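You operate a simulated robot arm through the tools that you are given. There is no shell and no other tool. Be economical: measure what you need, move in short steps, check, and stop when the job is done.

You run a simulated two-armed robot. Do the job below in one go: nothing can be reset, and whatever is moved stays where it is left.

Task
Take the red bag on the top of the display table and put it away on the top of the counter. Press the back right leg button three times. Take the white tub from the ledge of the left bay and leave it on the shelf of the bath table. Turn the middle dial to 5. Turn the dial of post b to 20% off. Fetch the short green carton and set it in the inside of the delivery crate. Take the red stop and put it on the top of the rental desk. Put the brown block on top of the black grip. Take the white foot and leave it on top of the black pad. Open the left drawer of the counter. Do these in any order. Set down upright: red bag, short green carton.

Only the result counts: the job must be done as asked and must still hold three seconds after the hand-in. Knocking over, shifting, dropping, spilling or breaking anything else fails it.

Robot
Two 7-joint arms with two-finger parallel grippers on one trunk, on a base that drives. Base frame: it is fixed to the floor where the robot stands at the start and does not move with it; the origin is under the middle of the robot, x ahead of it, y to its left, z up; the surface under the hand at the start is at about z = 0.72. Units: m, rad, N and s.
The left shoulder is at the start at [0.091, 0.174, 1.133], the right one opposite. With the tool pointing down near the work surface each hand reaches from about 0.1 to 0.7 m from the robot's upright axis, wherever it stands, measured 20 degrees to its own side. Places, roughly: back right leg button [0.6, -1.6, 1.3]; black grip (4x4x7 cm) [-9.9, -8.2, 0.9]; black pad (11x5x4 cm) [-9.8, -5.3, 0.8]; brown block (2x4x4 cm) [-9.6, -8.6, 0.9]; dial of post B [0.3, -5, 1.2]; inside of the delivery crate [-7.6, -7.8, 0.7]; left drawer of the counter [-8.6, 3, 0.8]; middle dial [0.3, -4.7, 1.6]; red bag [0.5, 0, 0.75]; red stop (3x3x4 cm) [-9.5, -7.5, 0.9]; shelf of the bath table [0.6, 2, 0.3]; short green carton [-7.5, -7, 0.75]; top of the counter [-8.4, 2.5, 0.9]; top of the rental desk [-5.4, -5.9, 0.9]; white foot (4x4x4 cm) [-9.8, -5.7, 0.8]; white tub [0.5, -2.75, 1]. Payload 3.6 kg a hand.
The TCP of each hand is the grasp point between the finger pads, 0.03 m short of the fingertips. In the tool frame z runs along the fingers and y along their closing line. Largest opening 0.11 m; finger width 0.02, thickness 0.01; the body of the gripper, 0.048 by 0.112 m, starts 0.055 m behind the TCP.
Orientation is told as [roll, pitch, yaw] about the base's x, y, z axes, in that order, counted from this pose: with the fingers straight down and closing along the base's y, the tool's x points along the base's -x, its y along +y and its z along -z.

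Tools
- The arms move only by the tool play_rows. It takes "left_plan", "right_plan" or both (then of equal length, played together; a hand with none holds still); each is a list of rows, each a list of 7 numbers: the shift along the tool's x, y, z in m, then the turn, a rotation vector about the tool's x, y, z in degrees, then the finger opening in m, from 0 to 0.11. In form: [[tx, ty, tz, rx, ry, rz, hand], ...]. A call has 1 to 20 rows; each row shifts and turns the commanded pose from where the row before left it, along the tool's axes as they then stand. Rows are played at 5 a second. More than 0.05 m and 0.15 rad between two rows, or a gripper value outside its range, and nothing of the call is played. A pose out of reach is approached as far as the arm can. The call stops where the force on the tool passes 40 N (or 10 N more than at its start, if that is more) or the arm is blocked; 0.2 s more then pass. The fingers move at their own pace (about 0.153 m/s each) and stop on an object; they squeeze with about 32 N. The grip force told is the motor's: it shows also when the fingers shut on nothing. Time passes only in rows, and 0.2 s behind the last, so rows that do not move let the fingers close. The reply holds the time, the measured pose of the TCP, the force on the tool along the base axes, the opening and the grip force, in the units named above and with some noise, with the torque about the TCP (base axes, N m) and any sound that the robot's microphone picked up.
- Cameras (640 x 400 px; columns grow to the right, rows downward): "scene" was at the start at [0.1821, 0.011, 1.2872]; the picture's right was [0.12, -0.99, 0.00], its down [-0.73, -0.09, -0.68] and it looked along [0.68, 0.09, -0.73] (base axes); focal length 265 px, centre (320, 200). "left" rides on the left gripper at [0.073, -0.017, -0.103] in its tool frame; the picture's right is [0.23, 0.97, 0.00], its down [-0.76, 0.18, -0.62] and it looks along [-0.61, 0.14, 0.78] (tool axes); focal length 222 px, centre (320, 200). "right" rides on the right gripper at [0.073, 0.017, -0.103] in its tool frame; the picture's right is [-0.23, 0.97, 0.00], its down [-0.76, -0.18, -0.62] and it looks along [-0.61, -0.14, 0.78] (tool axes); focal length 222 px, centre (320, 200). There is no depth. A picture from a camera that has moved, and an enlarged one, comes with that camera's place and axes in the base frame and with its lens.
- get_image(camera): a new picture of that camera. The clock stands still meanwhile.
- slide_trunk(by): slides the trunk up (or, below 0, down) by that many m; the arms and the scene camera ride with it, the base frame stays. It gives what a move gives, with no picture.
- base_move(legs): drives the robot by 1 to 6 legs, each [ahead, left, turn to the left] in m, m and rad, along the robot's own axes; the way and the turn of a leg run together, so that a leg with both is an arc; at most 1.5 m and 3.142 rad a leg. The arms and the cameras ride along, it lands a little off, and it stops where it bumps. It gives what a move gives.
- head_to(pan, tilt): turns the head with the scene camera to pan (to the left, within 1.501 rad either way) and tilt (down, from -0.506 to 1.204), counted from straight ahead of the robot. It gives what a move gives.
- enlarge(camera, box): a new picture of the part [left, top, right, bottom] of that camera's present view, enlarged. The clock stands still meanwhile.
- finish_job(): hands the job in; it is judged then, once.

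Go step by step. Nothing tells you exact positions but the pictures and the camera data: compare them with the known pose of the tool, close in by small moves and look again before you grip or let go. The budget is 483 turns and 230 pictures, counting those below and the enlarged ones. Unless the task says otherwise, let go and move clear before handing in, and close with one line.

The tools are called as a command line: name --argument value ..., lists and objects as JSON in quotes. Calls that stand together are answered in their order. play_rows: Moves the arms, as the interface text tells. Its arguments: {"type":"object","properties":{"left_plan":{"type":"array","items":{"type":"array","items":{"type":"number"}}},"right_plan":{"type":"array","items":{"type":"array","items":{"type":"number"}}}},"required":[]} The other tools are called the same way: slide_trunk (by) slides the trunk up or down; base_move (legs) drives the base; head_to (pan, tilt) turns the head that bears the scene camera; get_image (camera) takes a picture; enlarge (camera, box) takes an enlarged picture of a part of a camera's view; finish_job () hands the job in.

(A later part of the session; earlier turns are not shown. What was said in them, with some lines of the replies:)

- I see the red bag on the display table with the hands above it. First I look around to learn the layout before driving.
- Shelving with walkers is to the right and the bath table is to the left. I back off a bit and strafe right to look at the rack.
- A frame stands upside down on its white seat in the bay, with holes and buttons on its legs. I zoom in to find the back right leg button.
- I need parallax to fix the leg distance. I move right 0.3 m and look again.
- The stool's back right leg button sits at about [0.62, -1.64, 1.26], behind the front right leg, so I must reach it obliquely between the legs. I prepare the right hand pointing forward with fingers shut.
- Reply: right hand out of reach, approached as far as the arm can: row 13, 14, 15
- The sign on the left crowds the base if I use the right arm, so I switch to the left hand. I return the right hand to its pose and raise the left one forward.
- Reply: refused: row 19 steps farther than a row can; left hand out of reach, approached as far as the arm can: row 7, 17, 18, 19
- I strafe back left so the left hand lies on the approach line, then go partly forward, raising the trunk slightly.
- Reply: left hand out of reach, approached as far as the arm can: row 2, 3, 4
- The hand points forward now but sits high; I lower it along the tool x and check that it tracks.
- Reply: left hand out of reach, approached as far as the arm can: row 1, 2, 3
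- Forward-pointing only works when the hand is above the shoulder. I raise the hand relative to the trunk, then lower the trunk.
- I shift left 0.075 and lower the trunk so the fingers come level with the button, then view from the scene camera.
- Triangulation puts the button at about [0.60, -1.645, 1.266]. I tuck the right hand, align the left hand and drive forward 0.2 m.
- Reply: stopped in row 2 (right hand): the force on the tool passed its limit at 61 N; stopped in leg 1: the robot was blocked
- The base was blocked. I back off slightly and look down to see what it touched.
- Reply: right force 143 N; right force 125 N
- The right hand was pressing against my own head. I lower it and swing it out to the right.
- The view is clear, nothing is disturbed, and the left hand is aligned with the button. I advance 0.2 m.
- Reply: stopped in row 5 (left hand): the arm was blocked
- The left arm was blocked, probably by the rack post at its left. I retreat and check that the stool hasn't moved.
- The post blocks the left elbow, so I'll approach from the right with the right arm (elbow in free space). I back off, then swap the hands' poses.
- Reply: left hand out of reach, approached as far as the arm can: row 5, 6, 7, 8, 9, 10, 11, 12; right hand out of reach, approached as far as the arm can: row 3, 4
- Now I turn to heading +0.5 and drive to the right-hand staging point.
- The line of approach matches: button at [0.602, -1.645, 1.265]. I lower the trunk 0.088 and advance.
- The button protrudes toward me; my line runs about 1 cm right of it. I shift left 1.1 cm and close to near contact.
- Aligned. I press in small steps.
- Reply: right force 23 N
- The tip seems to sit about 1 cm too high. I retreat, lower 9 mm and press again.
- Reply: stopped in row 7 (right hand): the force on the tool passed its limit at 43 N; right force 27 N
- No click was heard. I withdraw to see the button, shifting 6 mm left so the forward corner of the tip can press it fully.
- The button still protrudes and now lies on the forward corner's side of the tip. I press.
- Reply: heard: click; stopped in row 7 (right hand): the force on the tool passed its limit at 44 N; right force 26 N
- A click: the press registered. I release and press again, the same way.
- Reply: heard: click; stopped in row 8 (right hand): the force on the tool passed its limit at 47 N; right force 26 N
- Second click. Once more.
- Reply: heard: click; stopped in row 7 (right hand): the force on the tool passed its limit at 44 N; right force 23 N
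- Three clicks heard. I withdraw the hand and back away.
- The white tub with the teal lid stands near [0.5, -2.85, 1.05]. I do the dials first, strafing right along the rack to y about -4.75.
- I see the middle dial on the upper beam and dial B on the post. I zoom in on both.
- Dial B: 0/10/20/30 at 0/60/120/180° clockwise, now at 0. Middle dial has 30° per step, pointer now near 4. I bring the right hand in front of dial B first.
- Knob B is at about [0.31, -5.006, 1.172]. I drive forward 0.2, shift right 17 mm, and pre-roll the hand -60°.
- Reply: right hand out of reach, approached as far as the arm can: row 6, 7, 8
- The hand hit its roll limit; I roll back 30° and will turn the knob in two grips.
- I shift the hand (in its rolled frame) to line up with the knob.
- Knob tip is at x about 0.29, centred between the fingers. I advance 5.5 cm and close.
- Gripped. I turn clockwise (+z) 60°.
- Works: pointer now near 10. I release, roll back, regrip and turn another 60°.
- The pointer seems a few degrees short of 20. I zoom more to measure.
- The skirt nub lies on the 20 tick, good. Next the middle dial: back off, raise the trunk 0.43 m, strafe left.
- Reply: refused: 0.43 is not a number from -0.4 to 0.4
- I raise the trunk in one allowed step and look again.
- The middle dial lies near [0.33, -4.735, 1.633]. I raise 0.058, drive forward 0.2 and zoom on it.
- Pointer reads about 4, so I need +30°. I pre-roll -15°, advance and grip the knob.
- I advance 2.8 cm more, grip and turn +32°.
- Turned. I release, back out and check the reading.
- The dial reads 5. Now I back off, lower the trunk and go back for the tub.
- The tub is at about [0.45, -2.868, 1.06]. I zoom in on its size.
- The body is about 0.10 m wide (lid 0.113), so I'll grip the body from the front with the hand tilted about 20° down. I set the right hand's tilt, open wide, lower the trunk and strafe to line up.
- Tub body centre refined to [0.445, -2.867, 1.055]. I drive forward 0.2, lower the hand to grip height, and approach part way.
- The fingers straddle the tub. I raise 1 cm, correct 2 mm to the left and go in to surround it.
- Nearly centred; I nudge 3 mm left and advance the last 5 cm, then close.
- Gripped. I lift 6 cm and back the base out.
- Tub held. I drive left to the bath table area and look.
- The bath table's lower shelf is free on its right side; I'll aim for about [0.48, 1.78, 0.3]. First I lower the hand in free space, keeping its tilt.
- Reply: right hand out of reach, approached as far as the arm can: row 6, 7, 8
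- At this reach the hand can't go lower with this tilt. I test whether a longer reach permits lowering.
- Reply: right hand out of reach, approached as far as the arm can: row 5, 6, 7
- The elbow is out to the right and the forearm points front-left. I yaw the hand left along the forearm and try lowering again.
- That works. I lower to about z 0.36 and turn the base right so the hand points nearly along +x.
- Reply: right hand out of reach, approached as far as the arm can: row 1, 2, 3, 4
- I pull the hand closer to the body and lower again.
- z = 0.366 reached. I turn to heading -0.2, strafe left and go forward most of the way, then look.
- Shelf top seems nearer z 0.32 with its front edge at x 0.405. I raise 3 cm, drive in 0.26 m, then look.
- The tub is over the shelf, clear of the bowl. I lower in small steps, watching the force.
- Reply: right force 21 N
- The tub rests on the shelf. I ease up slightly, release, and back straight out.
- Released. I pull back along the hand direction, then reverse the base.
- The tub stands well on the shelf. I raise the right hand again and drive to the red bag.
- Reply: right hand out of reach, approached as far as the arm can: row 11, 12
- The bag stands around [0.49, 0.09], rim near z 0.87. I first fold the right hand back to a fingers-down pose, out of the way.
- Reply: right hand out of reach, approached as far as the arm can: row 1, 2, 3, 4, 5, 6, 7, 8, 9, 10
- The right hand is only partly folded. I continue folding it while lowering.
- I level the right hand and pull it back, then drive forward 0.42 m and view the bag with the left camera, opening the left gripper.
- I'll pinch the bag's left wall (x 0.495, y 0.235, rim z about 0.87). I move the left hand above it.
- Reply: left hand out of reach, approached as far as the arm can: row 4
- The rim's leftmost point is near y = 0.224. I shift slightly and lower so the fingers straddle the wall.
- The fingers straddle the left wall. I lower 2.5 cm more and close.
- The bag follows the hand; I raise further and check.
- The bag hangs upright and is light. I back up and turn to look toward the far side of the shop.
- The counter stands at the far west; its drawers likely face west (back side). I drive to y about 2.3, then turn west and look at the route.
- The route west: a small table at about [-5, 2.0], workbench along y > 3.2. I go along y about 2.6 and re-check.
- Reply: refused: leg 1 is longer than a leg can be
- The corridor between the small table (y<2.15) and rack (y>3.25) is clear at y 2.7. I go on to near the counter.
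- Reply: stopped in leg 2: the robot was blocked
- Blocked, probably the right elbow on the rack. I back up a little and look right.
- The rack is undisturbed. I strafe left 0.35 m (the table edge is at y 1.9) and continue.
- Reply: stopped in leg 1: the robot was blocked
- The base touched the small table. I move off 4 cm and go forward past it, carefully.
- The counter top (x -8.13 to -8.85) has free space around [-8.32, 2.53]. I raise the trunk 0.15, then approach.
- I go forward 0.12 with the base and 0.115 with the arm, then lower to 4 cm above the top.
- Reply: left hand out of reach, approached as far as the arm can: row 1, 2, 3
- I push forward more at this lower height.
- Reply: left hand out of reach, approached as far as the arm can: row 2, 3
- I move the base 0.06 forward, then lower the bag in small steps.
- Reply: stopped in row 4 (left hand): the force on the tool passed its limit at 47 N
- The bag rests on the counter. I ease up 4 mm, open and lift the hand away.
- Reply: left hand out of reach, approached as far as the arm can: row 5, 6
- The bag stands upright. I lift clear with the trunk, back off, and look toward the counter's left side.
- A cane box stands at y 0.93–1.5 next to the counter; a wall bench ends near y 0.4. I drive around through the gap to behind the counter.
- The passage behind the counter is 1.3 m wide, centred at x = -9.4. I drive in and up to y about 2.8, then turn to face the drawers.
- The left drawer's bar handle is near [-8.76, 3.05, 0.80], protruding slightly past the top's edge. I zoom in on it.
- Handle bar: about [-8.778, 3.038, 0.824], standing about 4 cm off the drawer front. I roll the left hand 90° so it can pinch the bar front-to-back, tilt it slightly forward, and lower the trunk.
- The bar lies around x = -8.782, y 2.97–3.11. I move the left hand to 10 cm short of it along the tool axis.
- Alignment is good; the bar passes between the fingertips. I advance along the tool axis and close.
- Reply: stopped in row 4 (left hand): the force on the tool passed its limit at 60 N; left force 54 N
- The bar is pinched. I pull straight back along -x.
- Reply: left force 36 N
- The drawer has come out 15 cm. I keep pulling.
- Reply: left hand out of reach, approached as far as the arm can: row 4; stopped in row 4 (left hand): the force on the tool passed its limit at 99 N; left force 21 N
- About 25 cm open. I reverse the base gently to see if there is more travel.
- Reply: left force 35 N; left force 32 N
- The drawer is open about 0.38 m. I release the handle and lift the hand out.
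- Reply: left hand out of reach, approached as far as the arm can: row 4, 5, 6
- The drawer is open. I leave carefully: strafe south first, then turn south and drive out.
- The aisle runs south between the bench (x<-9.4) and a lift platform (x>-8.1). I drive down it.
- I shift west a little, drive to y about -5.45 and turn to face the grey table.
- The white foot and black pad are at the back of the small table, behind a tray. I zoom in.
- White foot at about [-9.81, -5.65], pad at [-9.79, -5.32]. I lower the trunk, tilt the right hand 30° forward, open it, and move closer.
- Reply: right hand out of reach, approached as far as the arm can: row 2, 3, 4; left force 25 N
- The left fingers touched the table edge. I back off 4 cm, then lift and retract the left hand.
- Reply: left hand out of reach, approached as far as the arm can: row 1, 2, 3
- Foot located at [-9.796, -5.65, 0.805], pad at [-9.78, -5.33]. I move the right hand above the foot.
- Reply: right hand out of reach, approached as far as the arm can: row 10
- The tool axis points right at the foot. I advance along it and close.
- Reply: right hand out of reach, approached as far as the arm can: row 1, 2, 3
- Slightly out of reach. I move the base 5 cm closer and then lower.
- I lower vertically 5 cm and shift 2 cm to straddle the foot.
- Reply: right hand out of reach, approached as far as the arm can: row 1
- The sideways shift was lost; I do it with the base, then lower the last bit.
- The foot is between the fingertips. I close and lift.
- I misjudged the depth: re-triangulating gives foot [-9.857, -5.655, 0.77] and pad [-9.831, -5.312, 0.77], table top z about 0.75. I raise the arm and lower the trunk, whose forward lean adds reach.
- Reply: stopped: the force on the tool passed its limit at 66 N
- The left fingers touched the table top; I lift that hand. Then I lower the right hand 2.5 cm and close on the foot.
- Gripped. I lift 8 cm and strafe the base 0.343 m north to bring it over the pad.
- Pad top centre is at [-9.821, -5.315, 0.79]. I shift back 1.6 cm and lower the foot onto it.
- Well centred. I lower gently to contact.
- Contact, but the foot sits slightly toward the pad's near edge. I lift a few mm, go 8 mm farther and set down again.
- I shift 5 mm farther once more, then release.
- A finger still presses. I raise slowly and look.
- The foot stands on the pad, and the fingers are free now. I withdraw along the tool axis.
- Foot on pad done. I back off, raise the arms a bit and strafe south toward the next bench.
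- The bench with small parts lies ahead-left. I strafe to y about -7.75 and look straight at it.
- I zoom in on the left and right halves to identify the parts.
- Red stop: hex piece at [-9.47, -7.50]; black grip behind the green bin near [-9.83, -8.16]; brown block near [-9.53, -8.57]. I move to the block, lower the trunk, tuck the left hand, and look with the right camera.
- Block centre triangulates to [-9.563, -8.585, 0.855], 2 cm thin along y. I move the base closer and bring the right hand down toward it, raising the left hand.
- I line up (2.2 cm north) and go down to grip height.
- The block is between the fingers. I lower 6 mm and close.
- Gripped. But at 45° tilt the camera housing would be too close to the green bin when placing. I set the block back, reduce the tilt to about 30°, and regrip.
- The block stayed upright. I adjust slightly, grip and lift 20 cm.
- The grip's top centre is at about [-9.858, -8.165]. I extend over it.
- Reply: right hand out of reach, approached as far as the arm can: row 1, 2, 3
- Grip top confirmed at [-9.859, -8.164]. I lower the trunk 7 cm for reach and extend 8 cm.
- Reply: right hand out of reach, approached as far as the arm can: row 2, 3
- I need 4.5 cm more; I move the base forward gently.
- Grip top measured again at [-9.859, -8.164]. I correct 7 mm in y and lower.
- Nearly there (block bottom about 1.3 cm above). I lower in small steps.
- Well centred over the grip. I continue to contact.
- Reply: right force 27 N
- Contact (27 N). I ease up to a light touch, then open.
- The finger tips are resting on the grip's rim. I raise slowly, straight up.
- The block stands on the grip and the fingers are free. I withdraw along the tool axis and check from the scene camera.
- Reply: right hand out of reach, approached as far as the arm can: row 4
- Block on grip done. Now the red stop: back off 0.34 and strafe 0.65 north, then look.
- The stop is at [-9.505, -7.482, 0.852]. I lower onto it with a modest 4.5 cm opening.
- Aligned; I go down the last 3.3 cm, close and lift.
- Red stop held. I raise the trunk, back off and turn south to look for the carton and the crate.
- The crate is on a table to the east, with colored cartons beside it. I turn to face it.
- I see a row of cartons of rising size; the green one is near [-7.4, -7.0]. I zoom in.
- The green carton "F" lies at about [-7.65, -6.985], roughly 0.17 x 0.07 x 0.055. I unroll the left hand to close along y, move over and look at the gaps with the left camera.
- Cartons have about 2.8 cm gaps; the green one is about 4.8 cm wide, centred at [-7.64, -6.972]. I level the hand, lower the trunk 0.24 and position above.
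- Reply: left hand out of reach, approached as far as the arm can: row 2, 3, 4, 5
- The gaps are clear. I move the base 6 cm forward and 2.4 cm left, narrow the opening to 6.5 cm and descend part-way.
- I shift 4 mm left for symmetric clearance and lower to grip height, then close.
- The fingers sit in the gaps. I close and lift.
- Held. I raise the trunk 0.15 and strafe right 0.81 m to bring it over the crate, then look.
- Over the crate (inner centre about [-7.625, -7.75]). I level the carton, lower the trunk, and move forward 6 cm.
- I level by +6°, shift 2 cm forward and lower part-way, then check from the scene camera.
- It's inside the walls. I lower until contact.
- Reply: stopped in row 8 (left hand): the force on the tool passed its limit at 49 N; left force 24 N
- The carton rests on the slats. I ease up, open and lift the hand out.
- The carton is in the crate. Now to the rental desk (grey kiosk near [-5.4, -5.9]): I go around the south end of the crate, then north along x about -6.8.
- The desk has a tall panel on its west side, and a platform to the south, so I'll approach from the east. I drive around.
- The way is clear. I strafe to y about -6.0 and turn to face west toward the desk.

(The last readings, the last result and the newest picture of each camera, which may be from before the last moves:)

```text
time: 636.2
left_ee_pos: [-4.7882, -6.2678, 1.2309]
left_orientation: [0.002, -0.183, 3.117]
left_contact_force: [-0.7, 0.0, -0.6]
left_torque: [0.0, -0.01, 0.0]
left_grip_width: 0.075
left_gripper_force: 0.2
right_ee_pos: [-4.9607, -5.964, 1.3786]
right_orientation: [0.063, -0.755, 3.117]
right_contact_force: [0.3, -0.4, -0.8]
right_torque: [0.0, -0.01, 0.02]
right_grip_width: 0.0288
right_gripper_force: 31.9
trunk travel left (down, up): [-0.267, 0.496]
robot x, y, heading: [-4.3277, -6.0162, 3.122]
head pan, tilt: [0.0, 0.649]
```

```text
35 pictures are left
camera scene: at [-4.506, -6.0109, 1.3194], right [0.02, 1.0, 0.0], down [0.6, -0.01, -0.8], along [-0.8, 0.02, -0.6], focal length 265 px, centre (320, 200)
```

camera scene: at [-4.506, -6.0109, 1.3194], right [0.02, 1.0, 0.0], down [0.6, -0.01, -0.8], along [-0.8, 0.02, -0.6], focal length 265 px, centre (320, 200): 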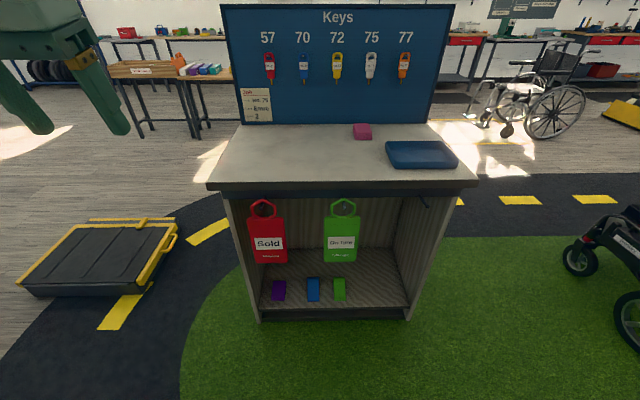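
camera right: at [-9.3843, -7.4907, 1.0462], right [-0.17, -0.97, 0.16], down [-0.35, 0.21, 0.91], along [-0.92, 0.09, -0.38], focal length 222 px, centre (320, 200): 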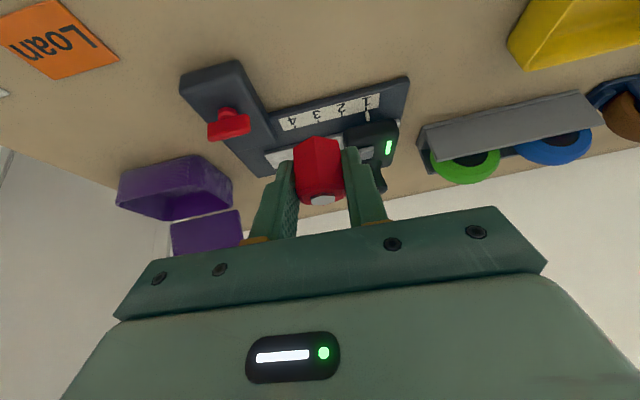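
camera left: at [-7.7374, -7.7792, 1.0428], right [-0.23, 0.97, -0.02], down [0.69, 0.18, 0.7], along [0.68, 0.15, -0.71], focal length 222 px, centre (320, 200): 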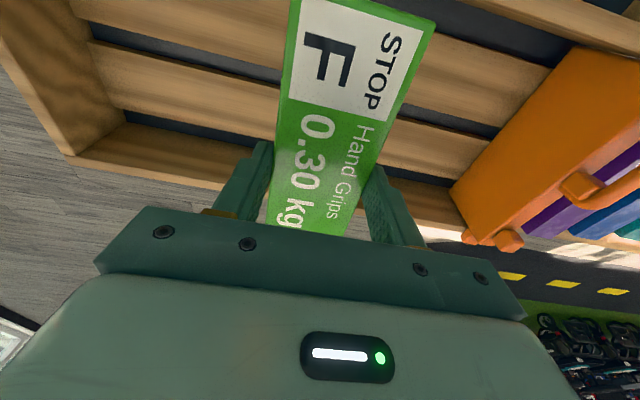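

The desk top has free space at about [-5.28, -6.1]. I lower the trunk, restore the hand's tilt to 30° so the stop is upright, and move closer.

slide_trunk --by -0.2

base_move --legs '[[0.2, 0.14, 0.015]]'

play_rows --right_plan '[[0, 0, 0, 0, 6.7, 0, 0], [0, 0, 0, 0, 6.7, 0, 0], [-0.0347, 0, 0.02, 0, 0, 0, 0], [-0.0347, 0, 0.02, 0, 0, 0, 0], [-0.0217, 0, 0.0125, 0, 0, 0, 0]]'

get_image --camera "scene"

get_image --camera "right"

```text
time: 638.3
left_ee_pos: [-4.7876, -6.2682, 1.0307]
left_orientation: [0.001, -0.184, 3.115]
left_contact_force: [-0.1, -0.6, 0.4]
left_torque: [0.03, 0.03, 0.0]
left_grip_width: 0.0749
left_gripper_force: 0.0
right_ee_pos: [-4.9601, -5.9636, 1.1765]
right_orientation: [0.062, -0.756, 3.118]
right_contact_force: [-1.0, 0.4, -0.3]
right_torque: [0.02, -0.02, 0.0]
right_grip_width: 0.0288
right_gripper_force: 31.8
trunk travel left (down, up): [-0.067, 0.696]
robot x, y, heading: [-4.3268, -6.0136, 3.122]
head pan, tilt: [0.0, 0.649]
```

```text
time: 640.1
left_ee_pos: [-4.9872, -6.4128, 1.0303]
left_orientation: [0.002, -0.18, 3.133]
left_contact_force: [0.6, 1.0, -0.2]
left_torque: [0.01, -0.02, -0.01]
left_grip_width: 0.0751
left_gripper_force: 0.1
right_ee_pos: [-5.165, -6.1131, 1.177]
right_orientation: [0.064, -0.751, 3.133]
right_contact_force: [0.3, -0.1, 0.0]
right_torque: [-0.03, -0.01, -0.01]
right_grip_width: 0.0289
right_gripper_force: 32.1
trunk travel left (down, up): [-0.067, 0.696]
robot x, y, heading: [-4.5294, -6.1515, 3.133]
head pan, tilt: [0.0, 0.649]
```

```text
time: 641.3
left_ee_pos: [-4.9858, -6.4124, 1.0309]
left_orientation: [0.004, -0.182, 3.131]
left_contact_force: [-0.1, 0.1, -0.1]
left_torque: [0.02, 0.04, 0.01]
left_grip_width: 0.0749
left_gripper_force: 0.1
right_ee_pos: [-5.1871, -6.1038, 1.1702]
right_orientation: [0.061, -0.586, 3.139]
right_contact_force: [-0.3, 1.1, 0.4]
right_torque: [0.06, 0.03, 0.0]
right_grip_width: 0.0286
right_gripper_force: 32.2
right hand out of reach, approached as far as the arm can: row 2, 3, 4, 5
trunk travel left (down, up): [-0.067, 0.696]
robot x, y, heading: [-4.5279, -6.1512, 3.136]
head pan, tilt: [0.0, 0.649]
```

```text
34 pictures are left
camera scene: at [-4.82, -6.1507, 1.1085], right [0.0, 1.0, 0.0], down [0.6, 0.0, -0.8], along [-0.8, 0.0, -0.6], focal length 265 px, centre (320, 200)
```

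scene: 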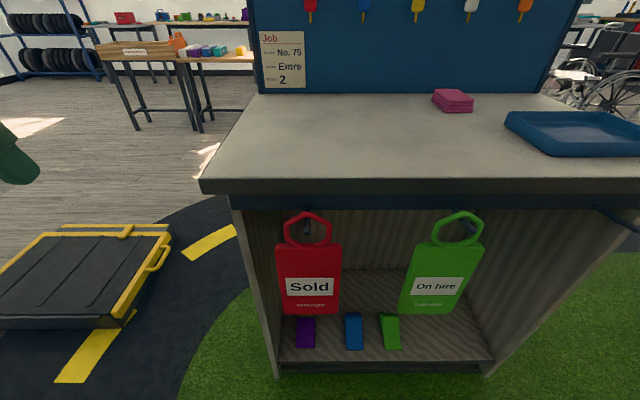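

```text
33 pictures are left
camera right: at [-5.0705, -6.1156, 1.2169], right [-0.16, -0.97, 0.17], down [-0.3, 0.22, 0.93], along [-0.94, 0.1, -0.32], focal length 222 px, centre (320, 200)
```

right: 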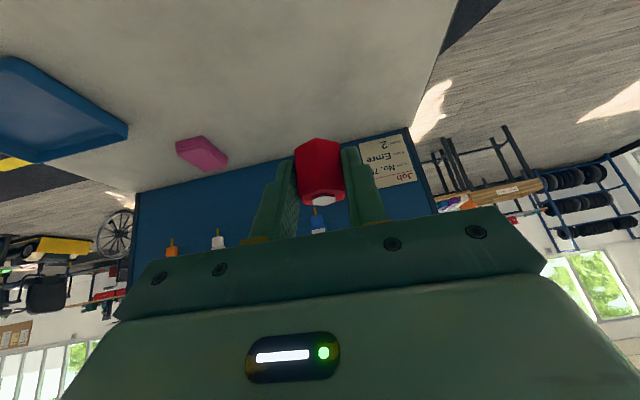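

I lower 14 cm, correct the last of the tilt, and move the base 9 cm forward.

base_move --legs '[[0.09, 0, 0]]'

play_rows --right_plan '[[0.021, 0, 0.034, 0, 0, 0, 0], [0.021, 0, 0.034, 0, 0, 0, 0], [0.021, 0, 0.034, 0, 3.7, 0, 0], [0.01, 0, 0.0173, 0, 0, 0, 0]]'

get_image --camera "scene"

```text
time: 642.4
left_ee_pos: [-5.0772, -6.4125, 1.0293]
left_orientation: [0.001, -0.181, 3.13]
left_contact_force: [0.7, -0.1, 1.0]
left_torque: [0.04, -0.02, 0.0]
left_grip_width: 0.075
left_gripper_force: 0.1
right_ee_pos: [-5.2797, -6.1045, 1.1696]
right_orientation: [0.061, -0.585, 3.139]
right_contact_force: [-0.4, -0.2, -1.4]
right_torque: [-0.03, -0.01, 0.02]
right_grip_width: 0.0286
right_gripper_force: 32.0
trunk travel left (down, up): [-0.067, 0.696]
robot x, y, heading: [-4.6178, -6.152, 3.139]
head pan, tilt: [0.0, 0.649]
```

```text
time: 643.4
left_ee_pos: [-5.0768, -6.4132, 1.0301]
left_orientation: [0.001, -0.184, 3.133]
left_contact_force: [-0.1, 0.3, 0.5]
left_torque: [0.02, -0.04, 0.01]
left_grip_width: 0.0749
left_gripper_force: 0.1
right_ee_pos: [-5.2824, -6.1091, 1.0295]
right_orientation: [0.06, -0.521, -3.14]
right_contact_force: [-1.3, 0.2, -0.1]
right_torque: [-0.02, 0.0, 0.01]
right_grip_width: 0.0285
right_gripper_force: 32.4
trunk travel left (down, up): [-0.067, 0.696]
robot x, y, heading: [-4.6203, -6.1535, 3.138]
head pan, tilt: [0.0, 0.649]
```

```text
32 pictures are left
camera scene: at [-4.9105, -6.1501, 1.1083], right [0.0, 1.0, 0.0], down [0.61, 0.0, -0.8], along [-0.8, 0.0, -0.61], focal length 265 px, centre (320, 200)
```

scene: 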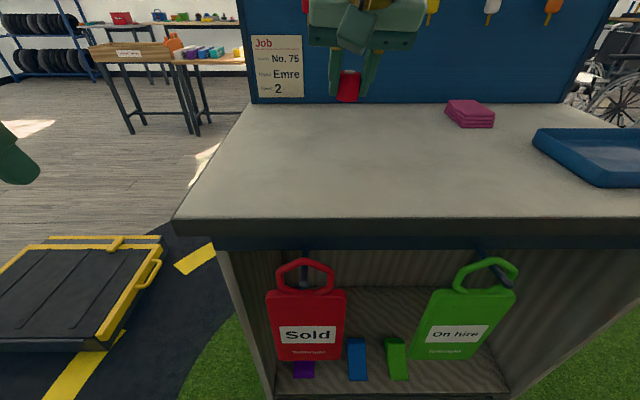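

Clear. I lower 7 cm, then in small steps to contact.

play_rows --right_plan '[[0.0175, 0, 0.0303, 0, 0, 0, 0], [0.0125, 0, 0.0217, 0, 0, 0, 0], [0.004, 0, 0.0069, 0, 0, 0, 0], [0.004, 0, 0.0069, 0, 0, 0, 0], [0.0025, 0, 0.0043, 0, 0, 0, 0], [0.0025, 0, 0.0043, 0, 0, 0, 0]]'

get_image --camera "right"

```text
time: 644.8
left_ee_pos: [-5.0766, -6.4134, 1.0297]
left_orientation: [0.002, -0.183, 3.133]
left_contact_force: [0.1, 0.0, 0.7]
left_torque: [0.01, 0.02, -0.03]
left_grip_width: 0.0748
left_gripper_force: 0.1
right_ee_pos: [-5.2815, -6.1146, 0.9446]
right_orientation: [0.058, -0.52, -3.138]
right_contact_force: [0.2, 0.6, -0.4]
right_torque: [0.0, 0.0, 0.01]
right_grip_width: 0.0289
right_gripper_force: 31.9
trunk travel left (down, up): [-0.067, 0.696]
robot x, y, heading: [-4.6188, -6.1526, 3.14]
head pan, tilt: [0.0, 0.649]
```

```text
31 pictures are left
camera right: at [-5.1677, -6.1259, 0.9984], right [-0.17, -0.97, 0.16], down [-0.36, 0.21, 0.91], along [-0.92, 0.09, -0.38], focal length 222 px, centre (320, 200)
```

right: 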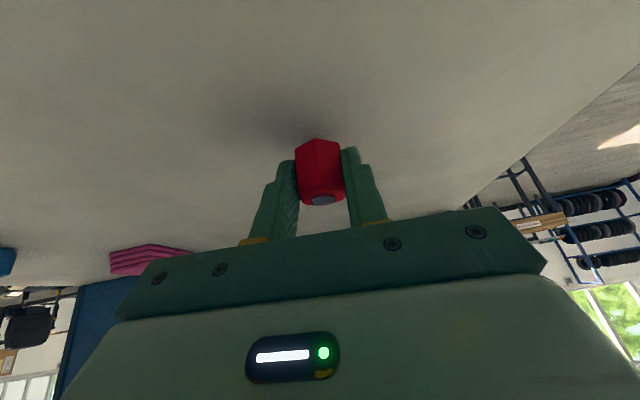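

Not yet in contact; I keep lowering in 4 mm steps.

play_rows --right_plan '[[0.002, 0, 0.0035, 0, 0, 0, 0], [0.002, 0, 0.0035, 0, 0, 0, 0], [0.002, 0, 0.0035, 0, 0, 0, 0], [0.0015, 0, 0.0026, 0, 0, 0, 0]]'

```text
time: 645.8
left_ee_pos: [-5.075, -6.4115, 1.0305]
left_orientation: [0.001, -0.184, 3.134]
left_contact_force: [0.8, 0.7, 0.4]
left_torque: [-0.01, 0.01, -0.01]
left_grip_width: 0.0748
left_gripper_force: 0.1
right_ee_pos: [-5.2818, -6.115, 0.9327]
right_orientation: [0.061, -0.53, -3.141]
right_contact_force: [-4.0, 2.7, 16.4]
right_torque: [0.24, 0.27, 0.04]
right_grip_width: 0.0289
right_gripper_force: 32.0
trunk travel left (down, up): [-0.067, 0.696]
robot x, y, heading: [-4.6177, -6.1506, 3.135]
head pan, tilt: [0.0, 0.649]
```

Contact with the desk. I ease up 2 mm, release, and withdraw.

play_rows --right_plan '[[-0.001, 0, -0.0017, 0, 0, 0, 0], [0, 0, 0, 0, 0, 0, 0.06], [0, 0, 0, 0, 0, 0, 0.06], [-0.0025, 0, -0.0043, 0, 0, 0, 0.06], [0, 0, -0.04, 0, 0, 0, 0.06], [0, 0, -0.04, 0, 0, 0, 0.06], [0, 0, -0.04, 0, 0, 0, 0.06]]'

get_image --camera "right"

```text
time: 647.4
left_ee_pos: [-5.076, -6.4113, 1.031]
left_orientation: [0.001, -0.184, 3.133]
left_contact_force: [0.3, 0.7, 0.1]
left_torque: [-0.02, 0.02, 0.0]
left_grip_width: 0.0749
left_gripper_force: 0.0
right_ee_pos: [-5.2208, -6.1083, 1.0422]
right_orientation: [0.058, -0.52, -3.14]
right_contact_force: [0.5, 0.6, 0.5]
right_torque: [-0.01, -0.01, 0.01]
right_grip_width: 0.0599
right_gripper_force: 0.1
trunk travel left (down, up): [-0.067, 0.696]
robot x, y, heading: [-4.6184, -6.1498, 3.136]
head pan, tilt: [0.0, 0.649]
```

```text
30 pictures are left
camera right: at [-5.1069, -6.1198, 1.0957], right [-0.17, -0.97, 0.16], down [-0.36, 0.21, 0.91], along [-0.92, 0.09, -0.38], focal length 222 px, centre (320, 200)
```

right: 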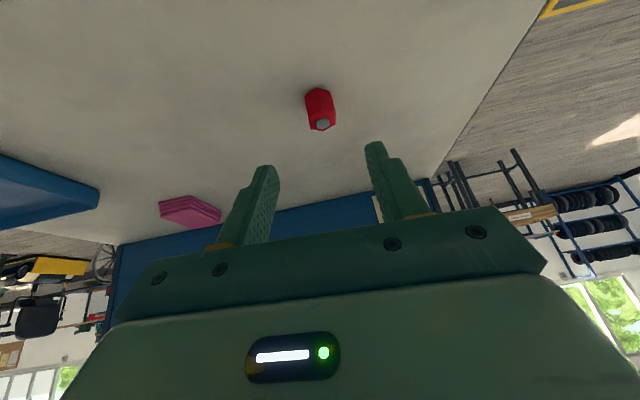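

The red stop stands on the desk. I back clear and hand in.

base_move --legs '[[-0.3, 0, 0]]'

finish_job

```text
time: 649.5
left_ee_pos: [-4.7747, -6.4144, 1.0305]
left_orientation: [0.004, -0.183, 3.134]
left_contact_force: [-0.2, -0.4, -0.1]
left_torque: [0.0, -0.01, -0.01]
left_grip_width: 0.0749
left_gripper_force: 0.1
right_ee_pos: [-4.9218, -6.1109, 1.0425]
right_orientation: [0.059, -0.525, -3.138]
right_contact_force: [0.2, -0.9, 0.3]
right_torque: [-0.02, 0.0, -0.01]
right_grip_width: 0.0597
right_gripper_force: 0.1
trunk travel left (down, up): [-0.067, 0.696]
robot x, y, heading: [-4.3181, -6.1551, 3.137]
head pan, tilt: [0.0, 0.649]
```

```text
The job is handed in.
```

I carried out all ten parts and handed the job in. Both dials stopped about 3° short of their marks, two earlier pushes on the leg button gave no click before the three that did, the black pad slid about 1 cm under the white foot, and I bumped the parts rack, a small table and the foot's table without visible shifts.
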